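You operate a simulated robot arm through the tools that you are given. There is no shell and no other tool. Be economical: measure what you need, move in short steps, check, and stop when the job is done.

You are at the controls of a simulated robot arm. One attempt, no reset.

Task
Switch the switch of the control box on. Then put the blue beaker in the inside of the dark grey sink. Then take the teal disc from the build bench top and put it on the box side of the packing bench. Then put the small white roll on the build bench top away on the high shelf of bay a. Then put three of the scent bottles from the build bench top on the white pad there. Do these in the order given. Set down upright: blue beaker, small white roll, scent bottle.

Only the result counts: the job must be done as asked and must still hold three seconds after the hand-in. Knocking over, shifting, dropping, spilling or breaking anything else fails it.

Robot
A 6-joint arm with a two-finger gripper on a trunk, on a base that drives. Base frame: it is fixed to the floor where the robot stands at the start and does not move with it; the origin is under the middle of the robot, x ahead of it, y to its left, z up; the surface under the hand at the start is at about z = 0.84. Readings come in m, degrees, newtons and seconds.
With the tool pointing down near the work surface it reaches from about 0.38 to 0.84 m from the robot's upright axis, wherever it stands. Its first joint turns from -166.0 to 166.0 degrees. Places, roughly: blue beaker [0.75, 0, 0.75]; box side of the packing bench [-1.5, 4.1, 0.8]; high shelf of bay A [-7.2, 6.1, 1.7]; inside of the dark grey sink [0.5, -1, 0.7]; scent bottle [0.75, 1.5, 1]; small white roll (8x8x15 cm) [0.7, 0.7, 0.9]; switch of the control box [0.5, -0.1, 0.9]; teal disc (5x5x2 cm) [0.8, 0.2, 0.8]; white pad (15x15x2 cm) [0.8, 1, 0.8]. Payload 1.66 kg.
The TCP is the grasp point between the finger pads, 0.016 m short of the fingertips. In the tool frame z runs along the fingers and y along their closing line. Largest opening 0.111 m; the body of the gripper starts 0.104 m behind the TCP.
Orientation is that of the tool frame in the base frame, as a unit quaternion [w, x, y, z]. With the fingers straight down and closing along the base's y, the tool's x points along the base's -x, its y along +y and its z along -z.

Tools
- The arm moves only by the tool nudge_tool. Its argument "commands" is a list of rows, each a list of 6 numbers: the shift along the tool's x, y, z in m, then the turn, a rotation vector about the tool's x, y, z in degrees. In form: [[x, y, z, ax, ay, az], ...]. A call has 1 to 12 rows; each row shifts and turns the commanded pose from where the row before left it, along the tool's axes as they then stand. "hand" is the closure in counts, from 0 (fully open) to 255 (shut), set as the call begins (left out, the last holds). Rows are played at 5 a second. More than 0.05 m and 8.6 degrees between two rows, or a gripper value outside its range, and nothing of the call is played. Where a pose cannot be reached the arm comes as near as it can. A force on the tool above 40 N (or 10 N above the force at the start of the call, whichever is more), or a blocked arm, ends the call early, and 0.2 s more pass. The fingers move at their own pace and stop on an object; they squeeze with about 32 N. The grip force told is the motor's: it shows also when the fingers shut on nothing. Time passes only in rows, and 0.2 s behind the last, so rows that do not move let the fingers close. The reply holds the time, the measured pose of the TCP, the force on the tool along the base axes, the opening and the grip force, in the units named above and with some noise, with the torque about the TCP (base axes, N m) and any sound that the robot's microphone picked up.
- Cameras (640 x 400 px; columns grow to the right, rows downward): "scene" is now at [0.0431, 0.1638, 1.5637]; the picture's right is [-0.25, -0.97, 0.00], its down [-0.70, 0.18, -0.69] and it looks along [0.67, -0.17, -0.72] (base axes); focal length 283 px, centre (320, 200). "wrist" rides on the gripper at [0.07, 0.014, -0.143] in the tool frame; the picture's right is [-0.19, 0.98, 0.00], its down [-0.87, -0.17, -0.47] and it looks along [-0.46, -0.09, 0.88] (tool axes); focal length 230 px, centre (320, 200). There is no depth. A picture from a camera that has moved, and an enlarged one, comes with that camera's place and axes in the base frame and with its lens. The place of the scene camera against the robot may be out by one fixed shift of up to 0.025 m in any direction.
- capture(camera): a new picture of that camera. No time passes.
- raise_lower(by): slides the trunk up (or, below 0, down) by that many m; the arm and the scene camera ride with it, the base frame stays. It gives what a move gives, with no picture.
- roll_base(legs): drives the robot by 1 to 6 legs, each [ahead, left, turn to the left] in m, m and degrees, along the robot's own axes; the way and the turn of a leg run together, so that a leg with both is an arc; at most 1.5 m and 180 degrees a leg. The arm and the cameras ride along, it lands a little off, and it stops where it bumps. It gives what a move gives.
- pan_tilt(pan, tilt): turns the head with the scene camera to pan (to the left, within 120 degrees either way) and tilt (down, from -29 to 69), counted from straight ahead of the robot. It gives what a move gives.
- inspect(camera, box): a new picture of the part [left, top, right, bottom] of that camera's present view, enlarged. No time passes.
- close_job(): hands the job in; it is judged then, once.

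Go step by step. Nothing tells you exact positions but the pictures and the camera data: compare them with the known pose of the tool, close in by small moves and look again before you grip or let go. The budget is 196 turns and 174 pictures, counting those below and the enlarged ones. Unless the task says otherwise, let go and move clear before handing in.

The tools are called after "Request:" as a command line: name --pt "numbers of a row" for each row, then --argument value for the rest, lists and objects as JSON in quotes. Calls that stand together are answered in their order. nudge_tool: Moves the arm, as the interface text tells. Its arguments: {"type":"object","properties":{"commands":{"type":"array","items":{"type":"array","items":{"type":"number"}}},"hand":{"type":"number"}},"required":["commands"]} The other tools are called the same way: raise_lower (by) slides the trunk up or down; roll_base (legs) drives the base; pan_tilt (pan, tilt) turns the head that bears the scene camera; capture (camera) takes a picture; inspect (camera, box) takes an enlarged picture of a part of a camera's view; close_job () hands the job in.

At the start:

```text
time: 0.0
tcp_pos: [0.4919, -0.0379, 1.1978]
tool_rot: [0.001, -0.001, 1.0, 0.0]
ft_force: [0.6, 0.1, 0.9]
torque: [-0.01, 0.01, -0.02]
grip_width: 0.1109
finger_force: 0.1
trunk travel left (down, up): [-0.15, 0.44]
robot x, y, heading: [-0.0003, -0.0018, -0.0]
head pan, tilt: [-14.6, 46.2]
```

scene: 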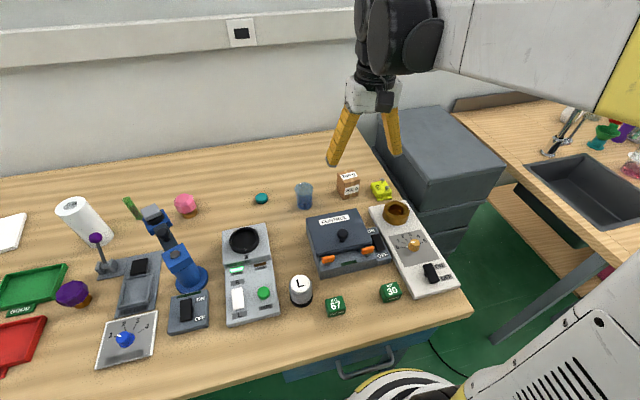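
wrist: 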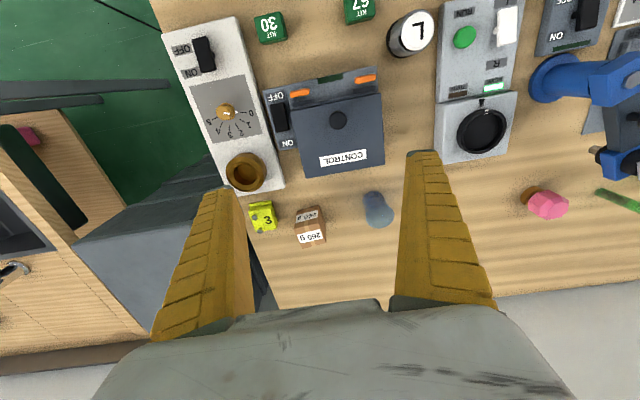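

I see the build bench with the CONTROL box, the blue beaker behind it and the sink to the right. I'll zoom in on the control box switch first.

Request:
inspect --camera "scene" --box '[280, 160, 480, 310]'

Request:
inspect --camera "wrist" --box '[160, 10, 420, 190]'

```text
2.67 times, centred on (380, 235) of scene
camera zoom: at [0.0431, 0.1638, 1.5637], right [-0.25, -0.97, 0.0], down [-0.7, 0.18, -0.69], along [0.67, -0.17, -0.72], focal length 755 px, centre (160, 107)
```

zoom: 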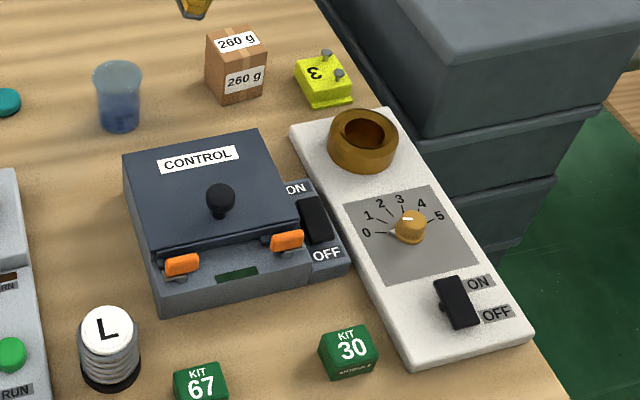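

```text
2.22 times, centred on (290, 100) of wrist
camera zoom: at [0.4227, -0.0228, 1.3417], right [0.19, 0.98, 0.0], down [0.87, -0.17, 0.47], along [0.46, -0.09, -0.88], focal length 511 px, centre (387, 422)
```

zoom: 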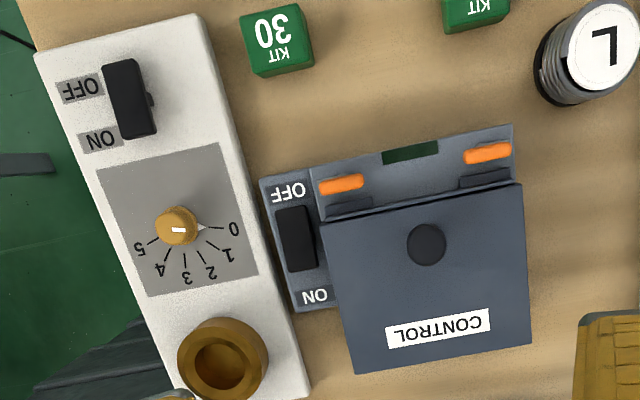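

The control box has a black rocker on its right side, with ON at the far end and OFF at the near end, at about (0.47, -0.115, 0.88). I'll close the fingers and move above it for a closer look.

Request:
nudge_tool --pt "0.0014 -0.0154 0.036 0 0 0" --pt "0.0014 -0.0154 0.036 0 0 0" --pt "0.0014 -0.0154 0.036 0 0 0" --pt "0.0014 -0.0154 0.036 0 0 0" --pt "0.0014 -0.0154 0.02 0 0 0" --pt "0 0 0 0 0 0" --hand 255

Request:
capture --camera "wrist"

Request:
inspect --camera "scene" --box '[280, 160, 480, 310]'

```text
time: 1.4
tcp_pos: [0.4887, -0.1166, 1.0322]
tool_rot: [0.001, 0.0, 1.0, 0.0]
ft_force: [0.1, 0.2, 0.0]
torque: [0.0, 0.01, -0.02]
grip_width: 0.0003
finger_force: 29.0
trunk travel left (down, up): [-0.15, 0.44]
robot x, y, heading: [0.0007, 0.0023, 0.1]
head pan, tilt: [-14.6, 46.2]
```

```text
169 pictures are left
camera wrist: at [0.4182, -0.1013, 1.176], right [0.19, 0.98, 0.0], down [0.87, -0.17, 0.47], along [0.46, -0.09, -0.88], focal length 230 px, centre (320, 200)
```

wrist: 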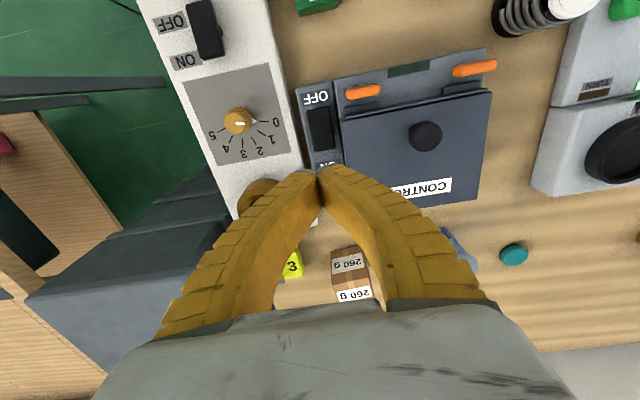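

```text
2.67 times, centred on (380, 235) of scene
camera zoom: at [0.0431, 0.1638, 1.5637], right [-0.25, -0.97, 0.0], down [-0.7, 0.18, -0.69], along [0.67, -0.17, -0.72], focal length 755 px, centre (160, 107)
```

zoom: 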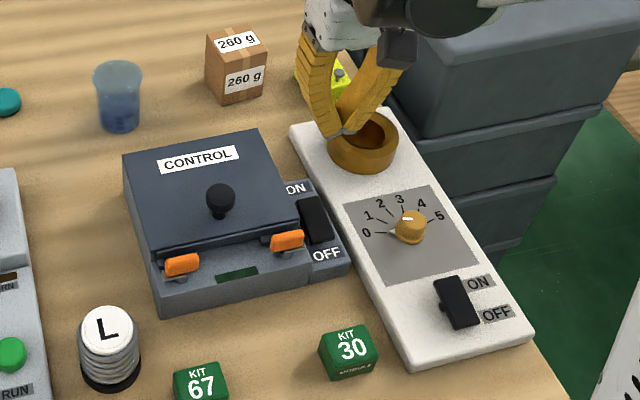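

The rocker runs from x = 0.448 to 0.499 at y of about -0.111. I'll lower the closed fingertips over its ON end.

Request:
nudge_tool --pt "-0.005 -0.001 0.04 0 0 0" --pt "0 0 0.04 0 0 0" --pt "0 0 0.03 0 0 0" --pt "0 0 0.0 0 0 0"

Request:
inspect --camera "wrist" --box '[220, 50, 420, 200]'

Request:
inspect --camera "scene" --box '[330, 190, 450, 280]'

```text
time: 2.4
tcp_pos: [0.4891, -0.1147, 0.9234]
tool_rot: [0.001, 0.0, 1.0, 0.0]
ft_force: [-0.2, -0.2, -0.4]
torque: [-0.01, 0.06, -0.01]
grip_width: 0.0
finger_force: 28.3
trunk travel left (down, up): [-0.15, 0.44]
robot x, y, heading: [-0.0002, 0.0016, -0.2]
head pan, tilt: [-14.6, 46.2]
```

```text
2.67 times, centred on (320, 125) of wrist
camera zoom: at [0.419, -0.0994, 1.0666], right [0.19, 0.98, 0.0], down [0.87, -0.17, 0.47], along [0.46, -0.09, -0.88], focal length 614 px, centre (320, 400)
```

zoom: 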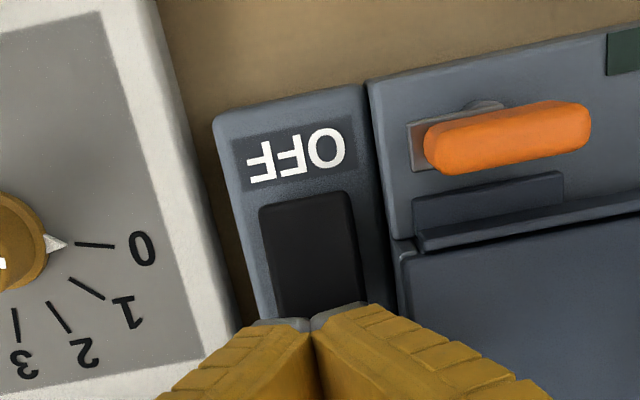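

```text
4.44 times, centred on (390, 235) of scene
camera zoom: at [0.0431, 0.1638, 1.5637], right [-0.25, -0.97, 0.0], down [-0.7, 0.18, -0.69], along [0.67, -0.17, -0.72], focal length 1258 px, centre (9, 44)
```

zoom: 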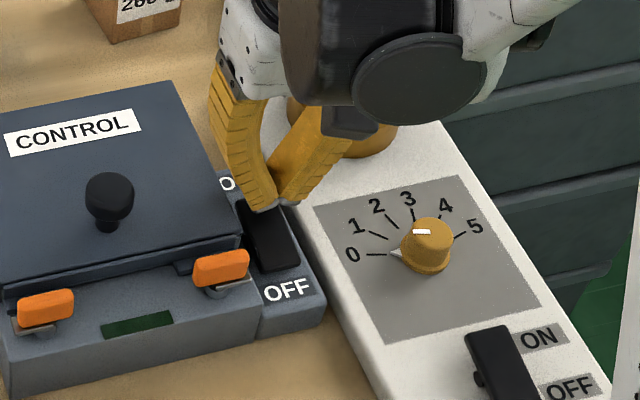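

The fingertips are just above the ON half, so I'll press down in small steps.

Request:
nudge_tool --pt "0 0 0.006 0 0 0" --pt "0 0 0.006 0 0 0" --pt "0 0 0.005 0 0 0" --pt "0 0 0.004 0 0 0" --pt "0 0 0.004 0 0 0" --pt "0 0 0.004 0 0 0" --pt "0 0 0.003 0 0 0" --pt "0 0 0.003 0 0 0"

Request:
inspect --camera "wrist" --box '[220, 50, 420, 200]'

```text
time: 4.0
tcp_pos: [0.4924, -0.1154, 0.8948]
tool_rot: [0.002, 0.001, 1.0, -0.001]
ft_force: [3.8, -1.7, 32.5]
torque: [0.24, 0.3, -0.2]
grip_width: 0.0061
finger_force: 28.6
trunk travel left (down, up): [-0.15, 0.44]
robot x, y, heading: [0.0007, 0.0016, 0.1]
head pan, tilt: [-14.6, 46.2]
stopped in row 8: the force on the tool passed its limit at 43 N (the readings are from after the stop); the commanded pose is now the measured one
```

```text
2.67 times, centred on (320, 125) of wrist
camera zoom: at [0.4215, -0.1008, 1.0382], right [0.19, 0.98, 0.0], down [0.86, -0.17, 0.48], along [0.47, -0.09, -0.88], focal length 614 px, centre (320, 400)
```

zoom: 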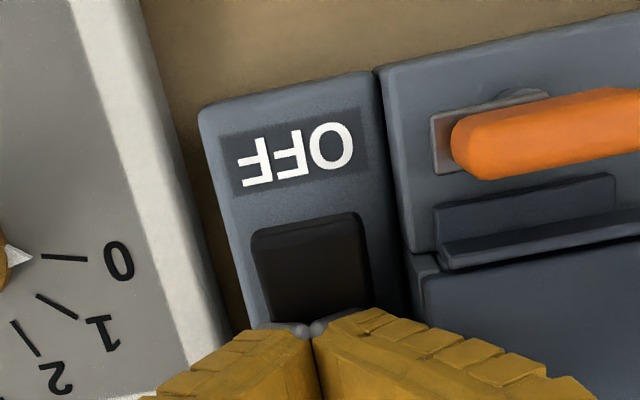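

The OFF end now looks raised. I'll lift away and check.

Request:
nudge_tool --pt "0 0 -0.02 0 0 0" --pt "0 0 -0.05 0 0 0" --pt "-0.03 0.0 -0.05 0 0 0" --pt "-0.05 0.0 -0.03 0 0 0" --pt "0 0 0 0 0 0"

Request:
inspect --camera "wrist" --box '[240, 30, 400, 130]'

Request:
inspect --camera "scene" --box '[330, 190, 450, 280]'

```text
refused: row 3 steps farther than a row can; nothing moved
```

```text
4.00 times, centred on (320, 80) of wrist
camera zoom: at [0.4215, -0.1008, 1.0382], right [0.19, 0.98, 0.0], down [0.86, -0.17, 0.48], along [0.47, -0.09, -0.88], focal length 920 px, centre (320, 680)
```

zoom: 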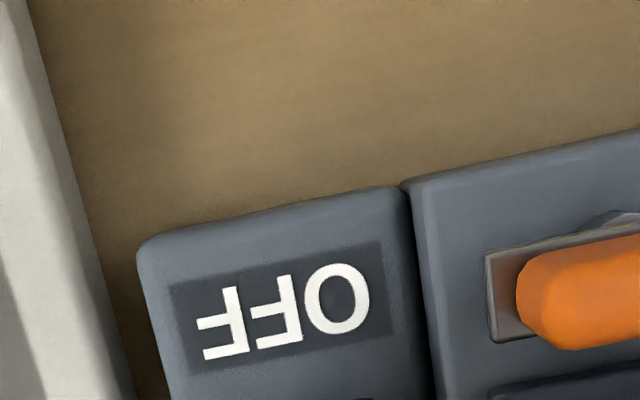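

```text
4.44 times, centred on (390, 235) of scene
camera zoom: at [0.0415, 0.1643, 1.564], right [-0.25, -0.97, 0.0], down [-0.7, 0.18, -0.69], along [0.67, -0.17, -0.72], focal length 1258 px, centre (9, 44)
```

zoom: 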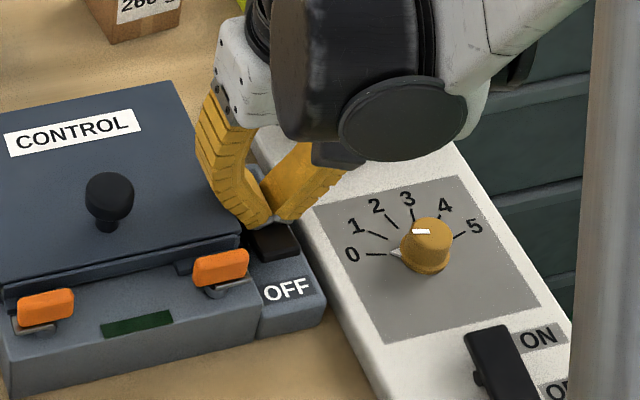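

The move was refused because one step was too long. I'll retry with shorter steps.

Request:
nudge_tool --pt "0 0 -0.02 0 0 0" --pt "0 0 -0.045 0 0 0" --pt "-0.02 0.0 -0.04 0 0 0" --pt "-0.02 0.0 -0.04 0 0 0" --pt "-0.02 0 -0.02 0 0 0" --pt "0 0 0 0 0 0"

Request:
inspect --camera "wrist" --box '[240, 60, 400, 160]'

Request:
inspect --camera "scene" --box '[330, 190, 450, 280]'

```text
time: 5.4
tcp_pos: [0.5516, -0.1135, 1.0611]
tool_rot: [0.002, 0.0, 1.0, -0.002]
ft_force: [0.4, 0.3, 0.1]
torque: [-0.01, 0.0, 0.01]
grip_width: 0.0
finger_force: 28.4
trunk travel left (down, up): [-0.15, 0.44]
robot x, y, heading: [0.0028, 0.0001, 0.2]
head pan, tilt: [-14.6, 46.2]
```

```text
4.00 times, centred on (320, 110) of wrist
camera zoom: at [0.4822, -0.0995, 1.2051], right [0.19, 0.98, 0.0], down [0.86, -0.17, 0.47], along [0.47, -0.09, -0.88], focal length 920 px, centre (320, 560)
```

zoom: 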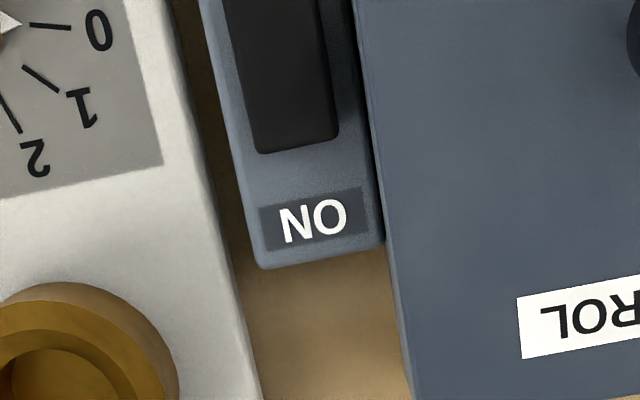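

```text
4.44 times, centred on (390, 235) of scene
camera zoom: at [0.0434, 0.1638, 1.5637], right [-0.25, -0.97, 0.0], down [-0.7, 0.18, -0.69], along [0.67, -0.17, -0.72], focal length 1258 px, centre (9, 44)
```

zoom: 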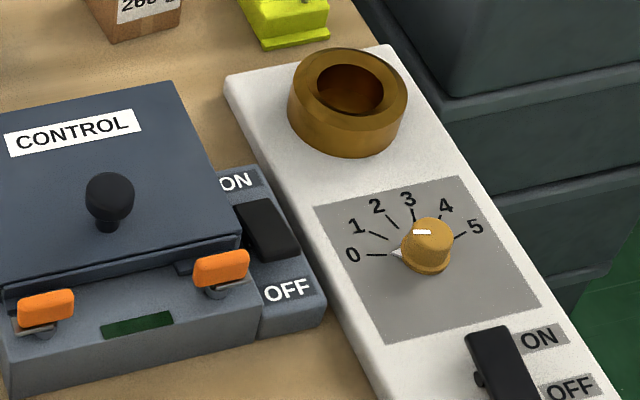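

The rocker appears flipped. I'll back the hand off to see the whole rocker and the green window next to it.

Request:
nudge_tool --pt "0.04 0.0 0 0 0 0" --pt "0.04 0.0 0 0 0 0" --pt "0.03 0.0 0 0 0 0" --pt "0.0 0 0 0 0 0"

Request:
inspect --camera "wrist" --box '[200, 50, 560, 230]'

```text
time: 6.4
tcp_pos: [0.4409, -0.1173, 1.0613]
tool_rot: [0.002, -0.001, 1.0, -0.001]
ft_force: [-0.5, 0.7, -0.4]
torque: [-0.02, -0.05, 0.0]
grip_width: 0.0
finger_force: 28.7
trunk travel left (down, up): [-0.15, 0.44]
robot x, y, heading: [-0.0036, -0.0017, -0.1]
head pan, tilt: [-14.6, 46.2]
```

```text
1.78 times, centred on (380, 140) of wrist
camera zoom: at [0.3712, -0.1013, 1.2049], right [0.19, 0.98, 0.0], down [0.86, -0.17, 0.47], along [0.47, -0.09, -0.88], focal length 409 px, centre (213, 307)
```

zoom: 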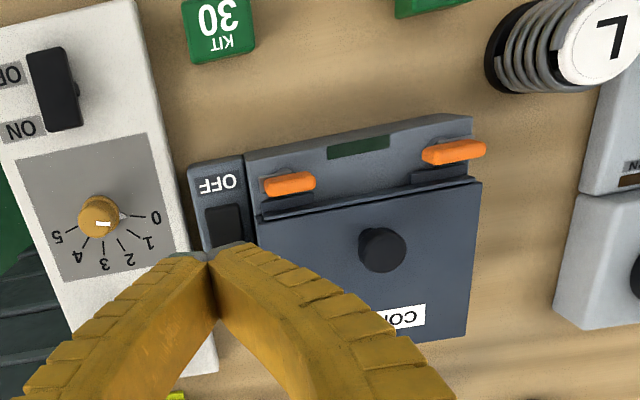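

Request:
nudge_tool --pt "-0.02 -0.04 -0.02 0 0 0" --pt "-0.02 -0.04 -0.02 0 0 0" --pt "0 -0.04 -0.02 0 0 0" --pt "0.0 0 0 0 0 0"

Request:
inspect --camera "scene" --box '[300, 200, 420, 290]'

Request:
inspect --camera "wrist" --box '[300, 30, 540, 180]'

```text
time: 7.4
tcp_pos: [0.4791, -0.2379, 1.12]
tool_rot: [0.002, 0.0, 1.0, -0.001]
ft_force: [0.1, -0.2, 0.3]
torque: [0.01, 0.0, 0.03]
grip_width: 0.0003
finger_force: 28.8
trunk travel left (down, up): [-0.15, 0.44]
robot x, y, heading: [-0.0012, 0.0012, 0.2]
head pan, tilt: [-14.6, 46.2]
```

```text
4.44 times, centred on (360, 245) of scene
camera zoom: at [0.0432, 0.1638, 1.5637], right [-0.25, -0.97, 0.0], down [-0.7, 0.18, -0.69], along [0.67, -0.17, -0.72], focal length 1258 px, centre (142, 0)
```

zoom: 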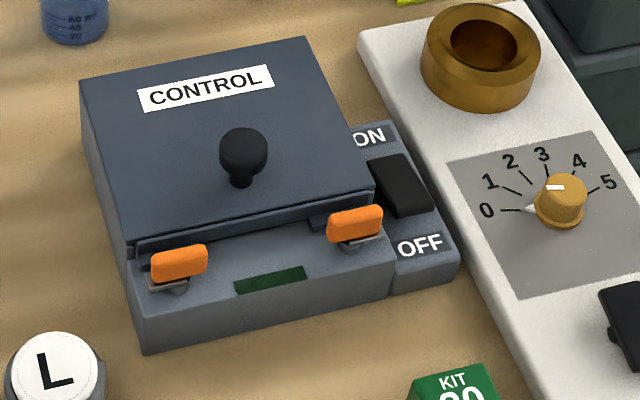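

```text
2.67 times, centred on (420, 105) of wrist
camera zoom: at [0.4095, -0.2238, 1.264], right [0.19, 0.98, 0.0], down [0.86, -0.17, 0.47], along [0.47, -0.09, -0.88], focal length 614 px, centre (53, 453)
```

zoom: 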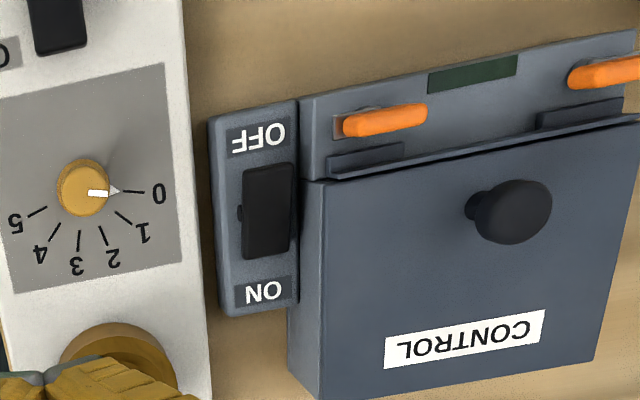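

The OFF end now stands proud, so the switch is on. Next is the blue beaker at about (0.72, 0.047): I'll open the fingers and move above it.

Request:
nudge_tool --pt "-0.03 0.0355 0 0 0 0" --pt "-0.03 0.0355 0 0 0 0" --pt "-0.03 0.0355 0 0 0 0" --pt "-0.03 0.0355 0 0 0 0" --pt "-0.03 0.0355 0 0 0 0" --pt "-0.03 0.0355 0 0 0 0" --pt "-0.03 0.0355 0 0 0 0" --pt "-0.03 0.0355 0 0 0 0" --pt "0 0 0.03 0 0 0" --pt "0 0 0.03 0 0 0" --pt "0 0 0 0 0 0" --hand 0

Request:
capture --camera "wrist"

Request:
capture --camera "scene"

```text
time: 9.8
tcp_pos: [0.7196, 0.0502, 1.0587]
tool_rot: [0.002, 0.0, 1.0, -0.001]
ft_force: [-1.0, -0.6, 0.1]
torque: [0.01, 0.0, -0.01]
grip_width: 0.1106
finger_force: 0.1
trunk travel left (down, up): [-0.15, 0.44]
robot x, y, heading: [-0.0016, -0.0026, -0.0]
head pan, tilt: [-14.6, 46.2]
```

```text
157 pictures are left
camera wrist: at [0.65, 0.065, 1.2027], right [0.19, 0.98, 0.0], down [0.86, -0.17, 0.47], along [0.47, -0.09, -0.88], focal length 230 px, centre (320, 200)
```

wrist: 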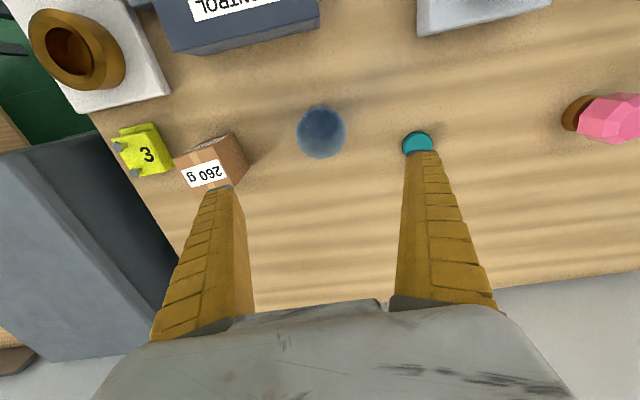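

```text
156 pictures are left
camera scene: at [0.0434, 0.1639, 1.5637], right [-0.25, -0.97, 0.0], down [-0.7, 0.18, -0.69], along [0.67, -0.17, -0.72], focal length 283 px, centre (320, 200)
```

scene: 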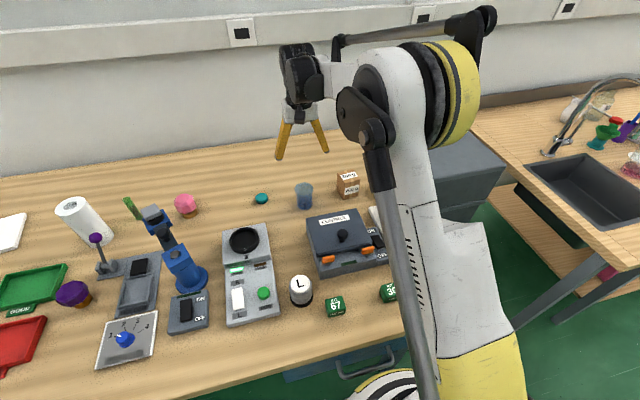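

The beaker is centred under the hand at about (0.72, 0.052). I'll descend partway and check.

Request:
nudge_tool --pt "-0.001 0.001 0.04 0 0 0" --pt "0 0 0.04 0 0 0" --pt "0 0 0.03 0 0 0" --pt "0 0 0 0 0 0"

Request:
capture --camera "wrist"

Request:
inspect --camera "scene" --box '[240, 140, 360, 220]'

```text
time: 10.8
tcp_pos: [0.7241, 0.0496, 0.9504]
tool_rot: [0.002, 0.001, 1.0, -0.001]
ft_force: [0.2, -0.3, -0.7]
torque: [0.02, 0.03, 0.01]
grip_width: 0.111
finger_force: 0.1
trunk travel left (down, up): [-0.15, 0.44]
robot x, y, heading: [0.0012, 0.0002, -0.1]
head pan, tilt: [-14.6, 46.2]
```

```text
155 pictures are left
camera wrist: at [0.6542, 0.0633, 1.0935], right [0.19, 0.98, 0.0], down [0.86, -0.17, 0.47], along [0.47, -0.09, -0.88], focal length 230 px, centre (320, 200)
```

wrist: 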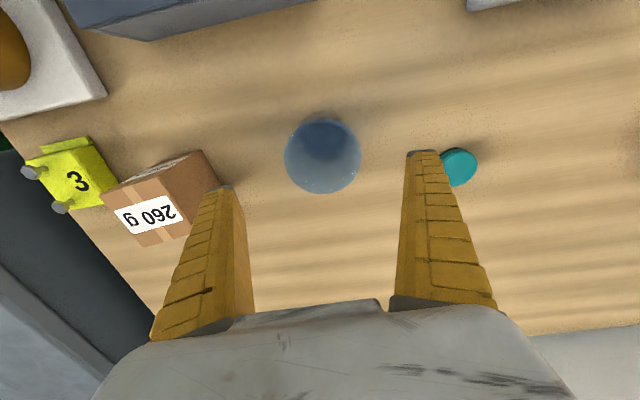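

```text
5.00 times, centred on (300, 180) of scene
camera zoom: at [0.0433, 0.1638, 1.5637], right [-0.25, -0.97, 0.0], down [-0.7, 0.18, -0.69], along [0.67, -0.17, -0.72], focal length 1416 px, centre (420, 300)
```

zoom: 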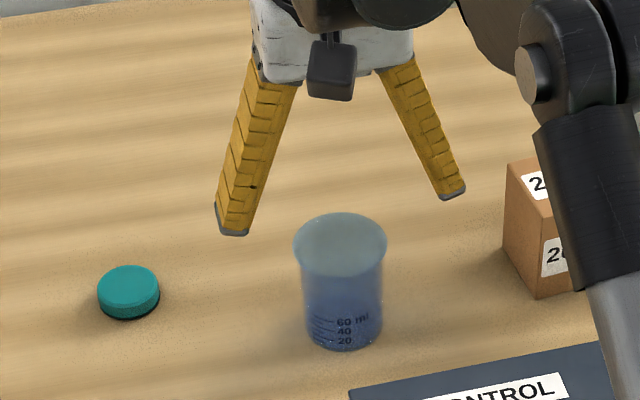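

Request:
nudge_tool --pt "0.006 0.004 0.03 0 0 0" --pt "0 0 0.03 0 0 0" --pt "0 0 0.015 0 0 0" --pt "0 0 0 0 0 0"

Request:
capture --camera "wrist"

Request:
inspect --camera "scene" --box '[240, 140, 360, 220]'

```text
time: 11.8
tcp_pos: [0.7187, 0.0533, 0.875]
tool_rot: [0.002, 0.0, 1.0, -0.001]
ft_force: [-0.3, 1.0, 1.0]
torque: [0.0, 0.0, 0.01]
grip_width: 0.1105
finger_force: 0.0
trunk travel left (down, up): [-0.15, 0.44]
robot x, y, heading: [0.0003, -0.0016, 0.1]
head pan, tilt: [-14.6, 46.2]
```

```text
153 pictures are left
camera wrist: at [0.6481, 0.0678, 1.0186], right [0.19, 0.98, 0.0], down [0.86, -0.17, 0.47], along [0.47, -0.09, -0.88], focal length 230 px, centre (320, 200)
```

wrist: 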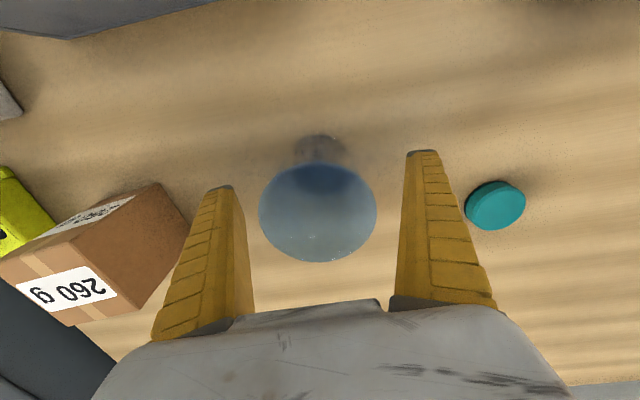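

```text
5.00 times, centred on (300, 180) of scene
camera zoom: at [0.0433, 0.1638, 1.5637], right [-0.25, -0.97, 0.0], down [-0.7, 0.18, -0.69], along [0.67, -0.17, -0.72], focal length 1416 px, centre (420, 300)
```

zoom: 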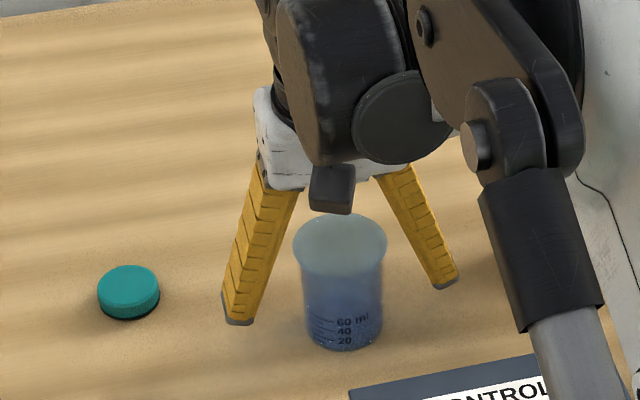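

The beaker stands between the fingers, so I'll close on it.

Request:
nudge_tool --pt "0.003 0.001 0 0 0 0" --pt "0 0 0 0 0 0" --pt "0 0 0 0 0 0" --pt "0 0 0 0 0 0" --hand 255

Request:
nudge_tool --pt "0 0 -0.015 0 0 0" --pt "0 0 -0.02 0 0 0" --pt "0 0 0 0 0 0"

Request:
capture --camera "wrist"

Request:
pan_tilt --pan -65 --tilt 40

Request:
capture --camera "scene"

```text
time: 12.8
tcp_pos: [0.7142, 0.0544, 0.874]
tool_rot: [0.002, 0.0, 1.0, -0.001]
ft_force: [0.4, 0.6, 0.3]
torque: [0.01, 0.03, -0.01]
grip_width: 0.0521
finger_force: 32.0
trunk travel left (down, up): [-0.15, 0.44]
robot x, y, heading: [-0.0016, 0.0015, -0.1]
head pan, tilt: [-14.6, 46.2]
```

```text
time: 13.6
tcp_pos: [0.7147, 0.0535, 0.9089]
tool_rot: [0.002, 0.0, 1.0, -0.001]
ft_force: [0.7, -1.0, -1.4]
torque: [-0.01, 0.0, -0.02]
grip_width: 0.052
finger_force: 31.4
trunk travel left (down, up): [-0.15, 0.44]
robot x, y, heading: [0.0032, 0.0001, 0.1]
head pan, tilt: [-14.6, 46.2]
```

```text
151 pictures are left
camera wrist: at [0.645, 0.0685, 1.0535], right [0.19, 0.98, 0.0], down [0.86, -0.17, 0.47], along [0.47, -0.09, -0.88], focal length 230 px, centre (320, 200)
```

wrist: 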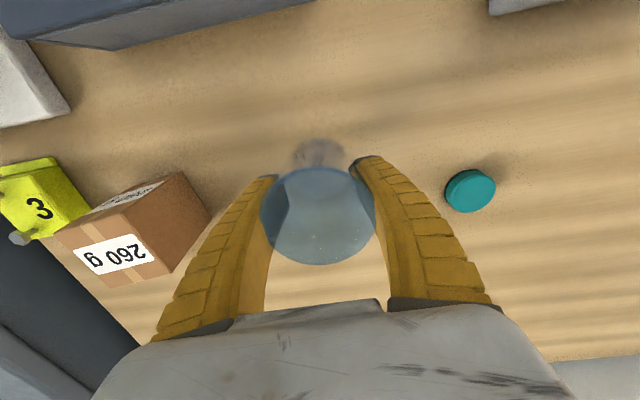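

```text
time: 14.8
tcp_pos: [0.7148, 0.0534, 0.9089]
tool_rot: [0.003, -0.001, 1.0, -0.001]
ft_force: [0.0, -0.6, -0.1]
torque: [0.03, 0.01, -0.01]
grip_width: 0.052
finger_force: 31.6
trunk travel left (down, up): [-0.15, 0.44]
robot x, y, heading: [0.0075, 0.001, -0.2]
head pan, tilt: [-65.0, 40.0]
```

```text
150 pictures are left
camera scene: at [0.0016, 0.1071, 1.5727], right [-0.91, -0.42, 0.0], down [-0.27, 0.58, -0.77], along [0.32, -0.69, -0.64], focal length 283 px, centre (320, 200)
```

scene: 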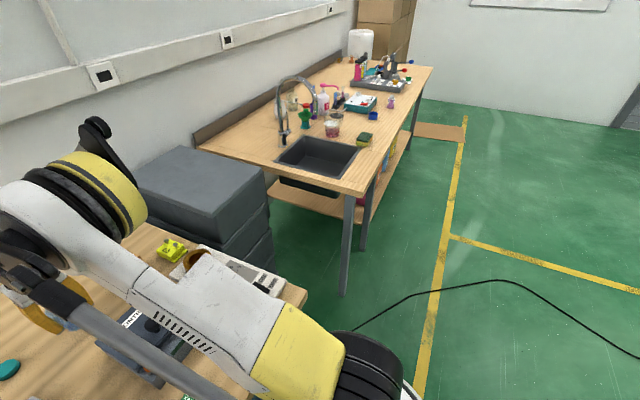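

The beaker is held and the sink centre is at about (0.54, -0.99). I'll lift and retract the arm, then drive right.

Request:
nudge_tool --pt "0 0 -0.045 0 0 0" --pt "0 0 -0.045 0 0 0" --pt "0 0 -0.045 0 0 0" --pt "0 0 -0.045 0 0 0" --pt "0.03 0 -0.035 0 0 0" --pt "0.045 0 -0.01 0 0 0" --pt "0.045 0 0 0 0 0" --pt "0.045 0 0 0 0 0" --pt "0.045 0 0 0 0 0" --pt "0.03 0 0 0 0 0" --pt "0 0 0 0 0 0"

Request:
inspect --camera "scene" --box '[220, 60, 420, 220]'

Request:
pan_tilt --pan -85 --tilt 55

Request:
capture --camera "scene"

```text
time: 17.2
tcp_pos: [0.4733, 0.0552, 1.1318]
tool_rot: [0.002, -0.001, 1.0, 0.0]
ft_force: [0.2, -0.3, -0.2]
torque: [-0.03, -0.02, 0.01]
grip_width: 0.0524
finger_force: 31.7
trunk travel left (down, up): [-0.15, 0.44]
robot x, y, heading: [0.0005, 0.0031, -0.1]
head pan, tilt: [-65.0, 40.0]
```

```text
2.50 times, centred on (320, 140) of scene
camera zoom: at [0.0018, 0.1071, 1.5727], right [-0.91, -0.42, 0.0], down [-0.27, 0.58, -0.77], along [0.32, -0.69, -0.64], focal length 708 px, centre (320, 350)
```

zoom: 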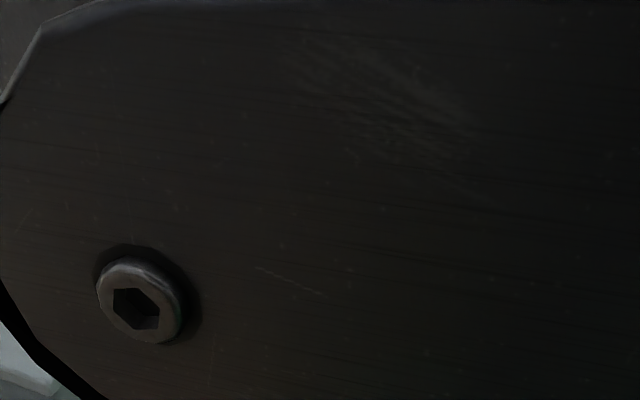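

```text
time: 18.1
tcp_pos: [0.4743, 0.055, 1.1323]
tool_rot: [0.002, 0.0, 1.0, -0.001]
ft_force: [-0.7, -0.2, -0.3]
torque: [0.0, 0.04, 0.0]
grip_width: 0.0526
finger_force: 32.1
trunk travel left (down, up): [-0.15, 0.44]
robot x, y, heading: [0.0025, 0.0012, 0.0]
head pan, tilt: [-85.0, 55.0]
```

```text
148 pictures are left
camera scene: at [-0.0281, 0.1122, 1.5521], right [-1.0, -0.09, 0.0], down [-0.07, 0.82, -0.57], along [0.05, -0.57, -0.82], focal length 283 px, centre (320, 200)
```

scene: 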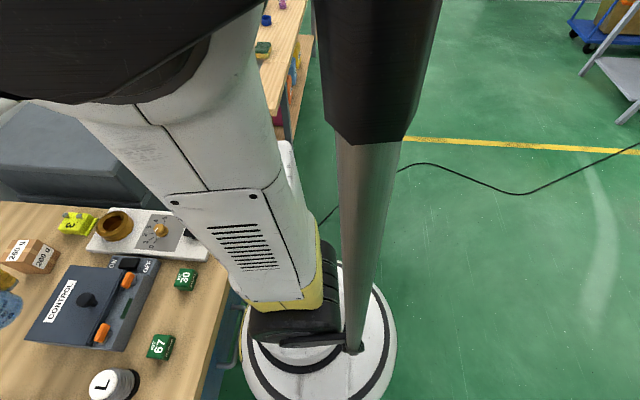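

The base stands close to the bench edge, so I'll back off 0.12 m and then slide right in front of the sink.

Request:
roll_base --legs '[[-0.12, 0, 0], [0, -0.5, 0], [0, -0.46, 0]]'

Request:
pan_tilt --pan -25 --tilt 48

Request:
capture --camera "scene"

Request:
capture --camera "wrist"

```text
time: 24.2
tcp_pos: [0.3614, -0.9041, 1.1316]
tool_rot: [0.002, 0.001, 1.0, 0.0]
ft_force: [0.3, -0.3, -0.1]
torque: [0.07, 0.01, -0.02]
grip_width: 0.052
finger_force: 32.1
trunk travel left (down, up): [-0.15, 0.44]
robot x, y, heading: [-0.112, -0.9591, 0.1]
head pan, tilt: [-85.0, 55.0]
```

```text
time: 25.5
tcp_pos: [0.3621, -0.9034, 1.1308]
tool_rot: [0.001, 0.001, 1.0, -0.001]
ft_force: [-1.0, 0.6, -0.5]
torque: [0.0, 0.01, 0.0]
grip_width: 0.052
finger_force: 32.1
trunk travel left (down, up): [-0.15, 0.44]
robot x, y, heading: [-0.1092, -0.9596, -0.0]
head pan, tilt: [-25.0, 48.0]
```

```text
147 pictures are left
camera scene: at [-0.075, -0.8076, 1.5612], right [-0.42, -0.91, 0.0], down [-0.67, 0.32, -0.67], along [0.61, -0.28, -0.74], focal length 283 px, centre (320, 200)
```

scene: 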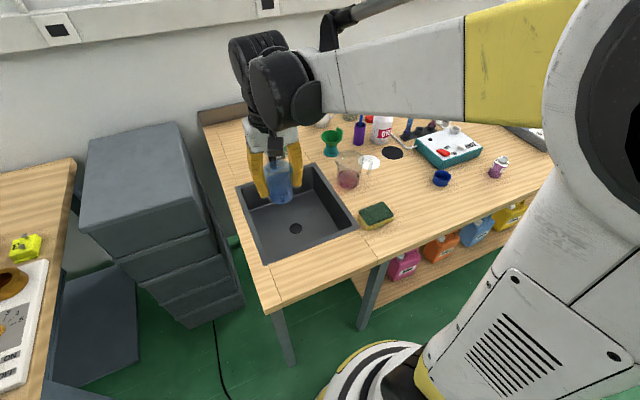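

```text
146 pictures are left
camera wrist: at [0.2915, -0.8888, 1.2753], right [0.19, 0.98, 0.0], down [0.86, -0.17, 0.47], along [0.47, -0.09, -0.88], focal length 230 px, centre (320, 200)
```

wrist: 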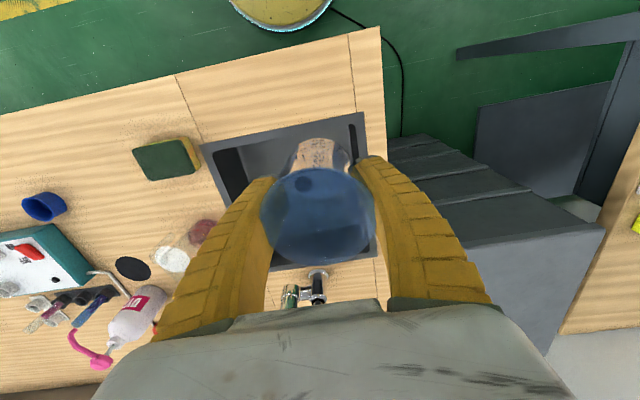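

The sink interior runs from about x 0.37 to 0.69 and y -1.13 to -0.82, but I need to know where the faucet spout is. I'll swing the hand left to uncover it.

Request:
nudge_tool --pt "0 0.045 0 0 0 0" --pt "0 0.045 0 0 0 0" --pt "0 0.045 0 0 0 0" --pt "0 0.045 0 0 0 0" --pt "0 0 0 0 0 0"

Request:
capture --camera "wrist"

Request:
capture --camera "scene"

```text
time: 26.7
tcp_pos: [0.3598, -0.7259, 1.1312]
tool_rot: [0.001, 0.001, 1.0, -0.001]
ft_force: [-0.6, -0.2, -0.2]
torque: [-0.01, 0.02, 0.01]
grip_width: 0.0521
finger_force: 32.2
trunk travel left (down, up): [-0.15, 0.44]
robot x, y, heading: [-0.11, -0.9582, 0.2]
head pan, tilt: [-25.0, 48.0]
```

```text
145 pictures are left
camera wrist: at [0.2908, -0.7104, 1.2737], right [0.19, 0.98, 0.0], down [0.86, -0.17, 0.47], along [0.47, -0.09, -0.88], focal length 230 px, centre (320, 200)
```

wrist: 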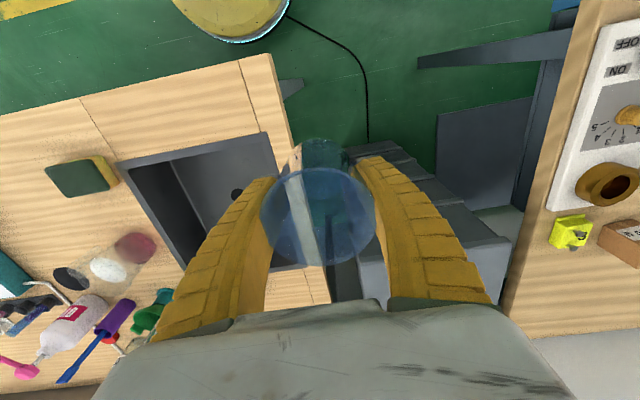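

```text
144 pictures are left
camera scene: at [-0.0751, -0.8077, 1.5613], right [-0.42, -0.91, 0.0], down [-0.67, 0.31, -0.67], along [0.61, -0.28, -0.74], focal length 283 px, centre (320, 200)
```

scene: 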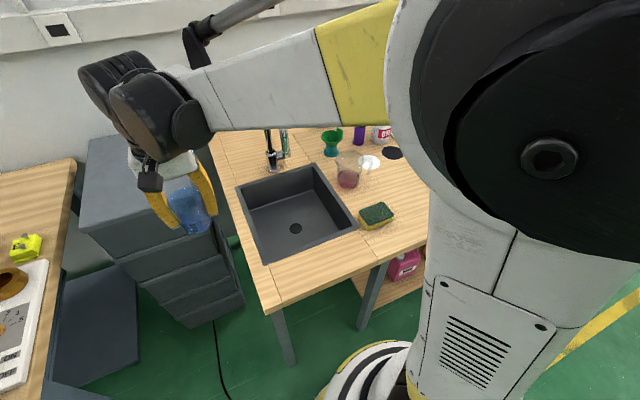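

The arm still hides the faucet top. I'll swing the hand to the right side, low objects only there, to get a clear view of the spout.

Request:
nudge_tool --pt "0 -0.048 -0.01 0 0 0" --pt "0 -0.048 -0.01 0 0 0" --pt "0 -0.048 0 0 0 0" --pt "0 -0.048 0 0 0 0" --pt "0 -0.048 0 0 0 0" --pt "0 -0.048 0 0 0 0" --pt "0 -0.048 0 0 0 0" --pt "0 -0.048 0 0 0 0" --pt "0 -0.048 0 0 0 0" --pt "0 -0.048 0 0 0 0" --pt "0 -0.048 0 0 0 0" --pt "0 0 0 0 0 0"

Request:
capture --camera "scene"

Request:
capture --camera "wrist"

```text
time: 29.3
tcp_pos: [0.3609, -1.2571, 1.1554]
tool_rot: [0.001, 0.001, 1.0, -0.002]
ft_force: [0.4, 0.0, -0.2]
torque: [-0.02, 0.01, 0.05]
grip_width: 0.0523
finger_force: 32.2
trunk travel left (down, up): [-0.15, 0.44]
robot x, y, heading: [-0.111, -0.9575, 0.0]
head pan, tilt: [-25.0, 48.0]
```

```text
143 pictures are left
camera scene: at [-0.0751, -0.8074, 1.5613], right [-0.42, -0.91, 0.0], down [-0.67, 0.31, -0.67], along [0.61, -0.28, -0.74], focal length 283 px, centre (320, 200)
```

scene: 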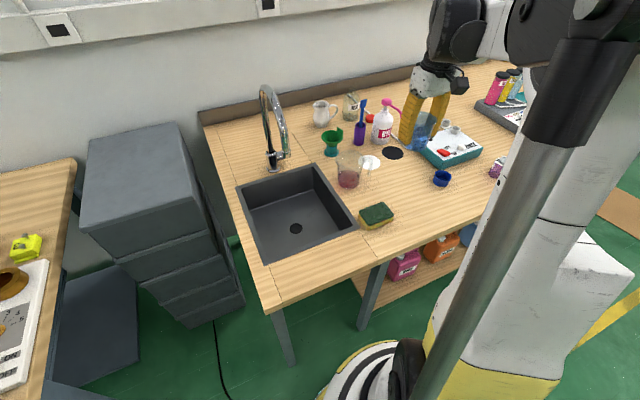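

```text
142 pictures are left
camera wrist: at [0.2901, -1.2419, 1.2985], right [0.19, 0.98, 0.0], down [0.86, -0.17, 0.47], along [0.47, -0.09, -0.88], focal length 230 px, centre (320, 200)
```

wrist: 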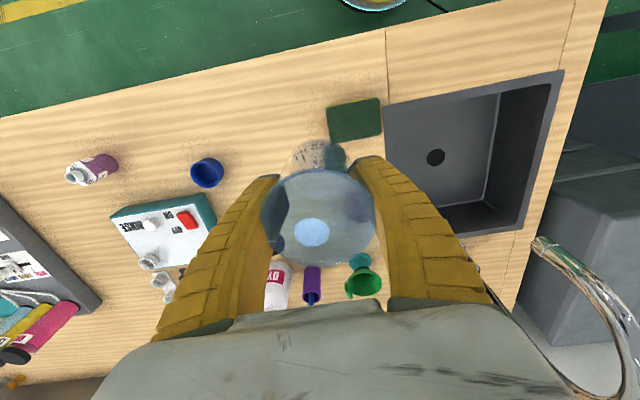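

The spout tip is at about (0.543, -0.988, 1.054), above the drain, and the wrist links lie on the -y side. So I'll set the beaker down in the front-right part of the sink, around (0.455, -1.045), with the tool yawed to keep the camera clear of the rim.

Request:
nudge_tool --pt "-0.019 0.0424 0 0 0 0" --pt "-0.019 0.0424 0 0 0 0" --pt "-0.019 0.0424 0 0 0 0" --pt "-0.019 0.0424 0 0 0 0" --pt "-0.019 0.0424 0 0 0 0" --pt "0 0 0.02 0 0 8" --pt "0 0 0.02 0 0 8" --pt "0 0 0.02 0 0 8" --pt "0 0 0.02 0 0 8" --pt "0 0 0.02 0 0 8" --pt "0 0 0 0 0 0"

Request:
capture --camera "scene"

Request:
capture --camera "wrist"

```text
time: 31.7
tcp_pos: [0.4561, -1.0407, 1.0506]
tool_rot: [0.002, 0.344, 0.939, 0.0]
ft_force: [0.7, 0.4, -0.1]
torque: [-0.01, 0.02, -0.03]
grip_width: 0.0521
finger_force: 31.5
trunk travel left (down, up): [-0.15, 0.44]
robot x, y, heading: [-0.1091, -0.9571, 0.1]
head pan, tilt: [-25.0, 48.0]
```

```text
141 pictures are left
camera scene: at [-0.075, -0.8076, 1.5613], right [-0.42, -0.91, 0.0], down [-0.67, 0.31, -0.67], along [0.61, -0.28, -0.74], focal length 283 px, centre (320, 200)
```

scene: 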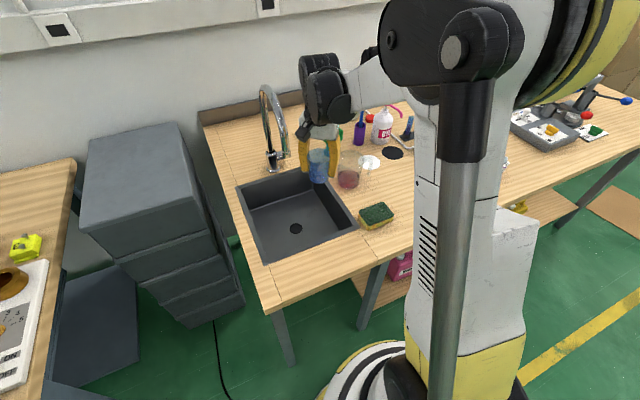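

```text
140 pictures are left
camera wrist: at [0.4109, -0.9842, 1.1937], right [0.78, 0.63, 0.0], down [0.55, -0.69, 0.47], along [0.3, -0.37, -0.88], focal length 230 px, centre (320, 200)
```

wrist: 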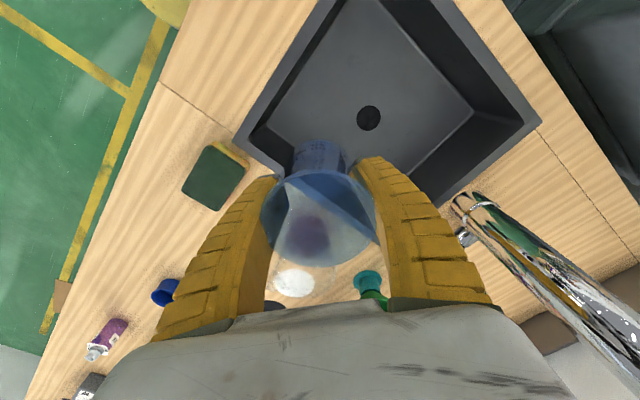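

Request:
inspect --camera "scene" --box '[240, 30, 400, 190]'

```text
2.50 times, centred on (320, 110) of scene
camera zoom: at [-0.075, -0.8076, 1.5613], right [-0.42, -0.91, 0.0], down [-0.67, 0.31, -0.67], along [0.61, -0.28, -0.74], focal length 708 px, centre (320, 425)
```

zoom: 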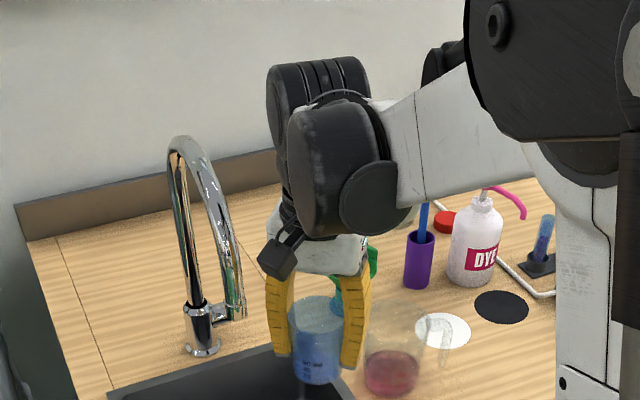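

The wrist casing stays within about 5 cm of the tool axis and the spout is 10 cm away. I'll descend in stages.

Request:
nudge_tool --pt "0 0 0.04 0 0 0" --pt "0 0 0.04 0 0 0" --pt "0 0 0.04 0 0 0" --pt "0 0 0.04 0 0 0" --pt "0 0 0 0 0 0"

Request:
capture --camera "scene"

Request:
capture --camera "wrist"

```text
time: 32.9
tcp_pos: [0.4555, -1.0388, 0.891]
tool_rot: [0.002, 0.342, 0.94, 0.0]
ft_force: [0.6, 0.8, -0.3]
torque: [0.03, -0.01, 0.01]
grip_width: 0.0524
finger_force: 32.0
trunk travel left (down, up): [-0.15, 0.44]
robot x, y, heading: [-0.1123, -0.957, -0.2]
head pan, tilt: [-25.0, 48.0]
```

```text
138 pictures are left
camera scene: at [-0.075, -0.8076, 1.5613], right [-0.42, -0.91, 0.0], down [-0.67, 0.31, -0.67], along [0.61, -0.28, -0.74], focal length 283 px, centre (320, 200)
```

scene: 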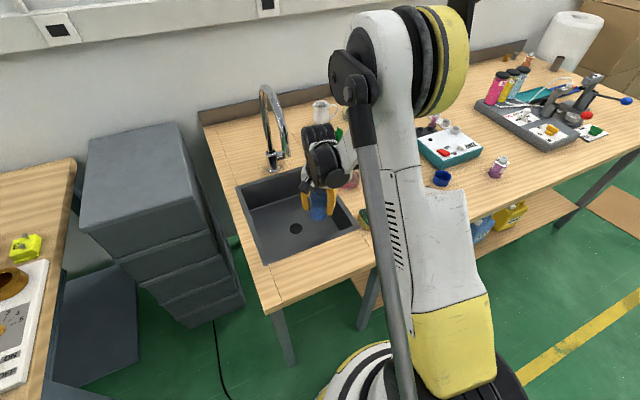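

```text
137 pictures are left
camera wrist: at [0.4112, -0.9821, 1.0346], right [0.78, 0.63, 0.0], down [0.55, -0.68, 0.47], along [0.3, -0.37, -0.88], focal length 230 px, centre (320, 200)
```

wrist: 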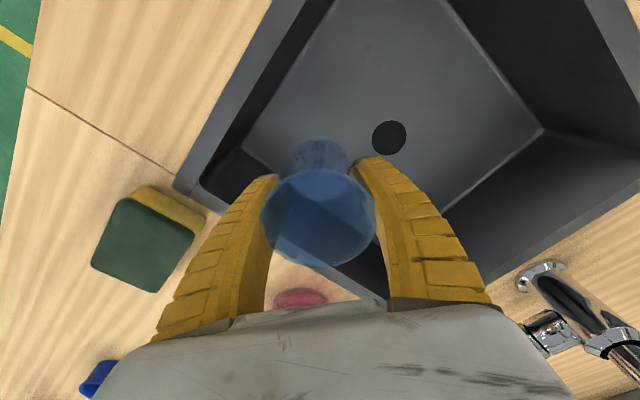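

Request:
nudge_tool --pt "0 0 0.04 0 0 0" --pt "0 0 0.04 0 0 0" --pt "0 0 0.04 0 0 0" --pt "0 0 0 0 0 0"

Request:
inspect --camera "scene" --box '[230, 80, 390, 240]'

Request:
capture --camera "wrist"

```text
time: 33.9
tcp_pos: [0.4557, -1.0398, 0.7734]
tool_rot: [0.002, 0.343, 0.94, 0.0]
ft_force: [0.4, -0.3, -0.7]
torque: [-0.01, 0.01, -0.01]
grip_width: 0.0522
finger_force: 32.0
trunk travel left (down, up): [-0.15, 0.44]
robot x, y, heading: [-0.1118, -0.957, -0.1]
head pan, tilt: [-25.0, 48.0]
```

```text
2.50 times, centred on (310, 160) of scene
camera zoom: at [-0.0749, -0.8076, 1.5613], right [-0.42, -0.91, 0.0], down [-0.67, 0.31, -0.67], along [0.61, -0.28, -0.74], focal length 708 px, centre (345, 300)
```

zoom: 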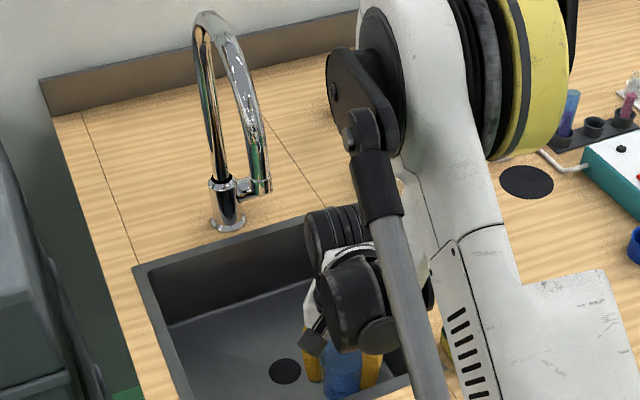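

```text
135 pictures are left
camera wrist: at [0.4108, -0.9829, 0.9163], right [0.78, 0.63, 0.0], down [0.55, -0.68, 0.47], along [0.3, -0.37, -0.88], focal length 230 px, centre (320, 200)
```

wrist: 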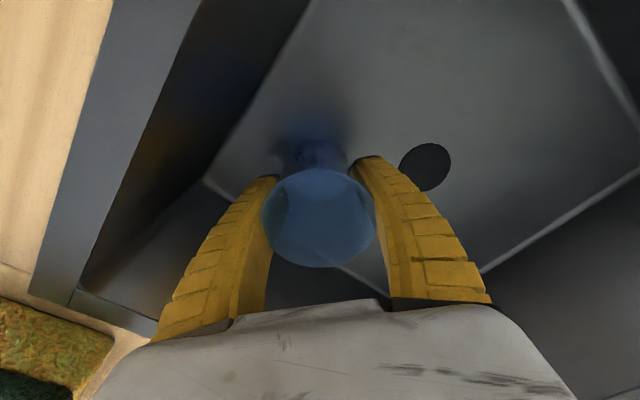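

Plenty of clearance. I'll continue down in small steps until it touches.

Request:
nudge_tool --pt "0 0 0.012 0 0 0" --pt "0 0 0.008 0 0 0" --pt "0 0 0.006 0 0 0" --pt "0 0 0.005 0 0 0" --pt "0 0 0.004 0 0 0" --pt "0 0 0 0 0 0"

Request:
capture --camera "wrist"

```text
time: 35.3
tcp_pos: [0.4567, -1.0412, 0.7386]
tool_rot: [0.002, 0.343, 0.939, -0.001]
ft_force: [3.4, -5.8, 27.0]
torque: [0.09, 0.14, 0.04]
grip_width: 0.0567
finger_force: 32.0
trunk travel left (down, up): [-0.15, 0.44]
robot x, y, heading: [-0.1106, -0.9558, 0.2]
head pan, tilt: [-25.0, 48.0]
```

```text
134 pictures are left
camera wrist: at [0.4114, -0.9833, 0.8819], right [0.78, 0.63, 0.0], down [0.55, -0.68, 0.48], along [0.3, -0.37, -0.88], focal length 230 px, centre (320, 200)
```

wrist: 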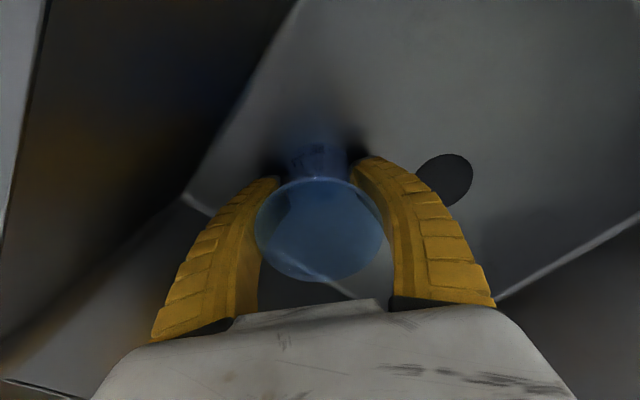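

The beaker is on the sink floor. I'll ease the load a little, open partway and look.

Request:
nudge_tool --pt "0 0 -0.002 0 0 0" --pt "0 0 0 0 0 0"

Request:
nudge_tool --pt "0 0 0 0 0 0" --pt "0 0 0 0 0 0" --pt "0 0 0 0 0 0" --hand 80

Request:
capture --camera "wrist"

```text
time: 35.9
tcp_pos: [0.4567, -1.0394, 0.7396]
tool_rot: [0.003, 0.343, 0.939, 0.001]
ft_force: [-2.4, -4.6, 15.4]
torque: [-0.04, 0.23, 0.05]
grip_width: 0.0548
finger_force: 31.9
trunk travel left (down, up): [-0.15, 0.44]
robot x, y, heading: [-0.1131, -0.9591, 0.2]
head pan, tilt: [-25.0, 48.0]
```

```text
time: 36.7
tcp_pos: [0.4582, -1.0396, 0.7387]
tool_rot: [0.001, 0.344, 0.939, 0.001]
ft_force: [-0.3, -0.3, 0.4]
torque: [-0.01, -0.03, 0.0]
grip_width: 0.0774
finger_force: 0.8
trunk travel left (down, up): [-0.15, 0.44]
robot x, y, heading: [-0.1119, -0.9595, 0.2]
head pan, tilt: [-25.0, 48.0]
```

```text
133 pictures are left
camera wrist: at [0.4127, -0.9824, 0.8828], right [0.78, 0.63, 0.0], down [0.55, -0.68, 0.47], along [0.3, -0.37, -0.88], focal length 230 px, centre (320, 200)
```

wrist: 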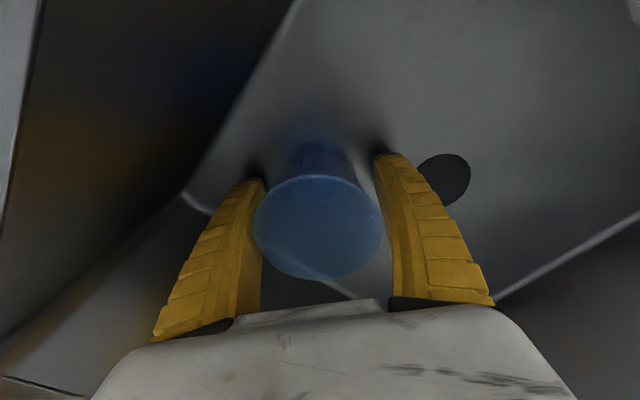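

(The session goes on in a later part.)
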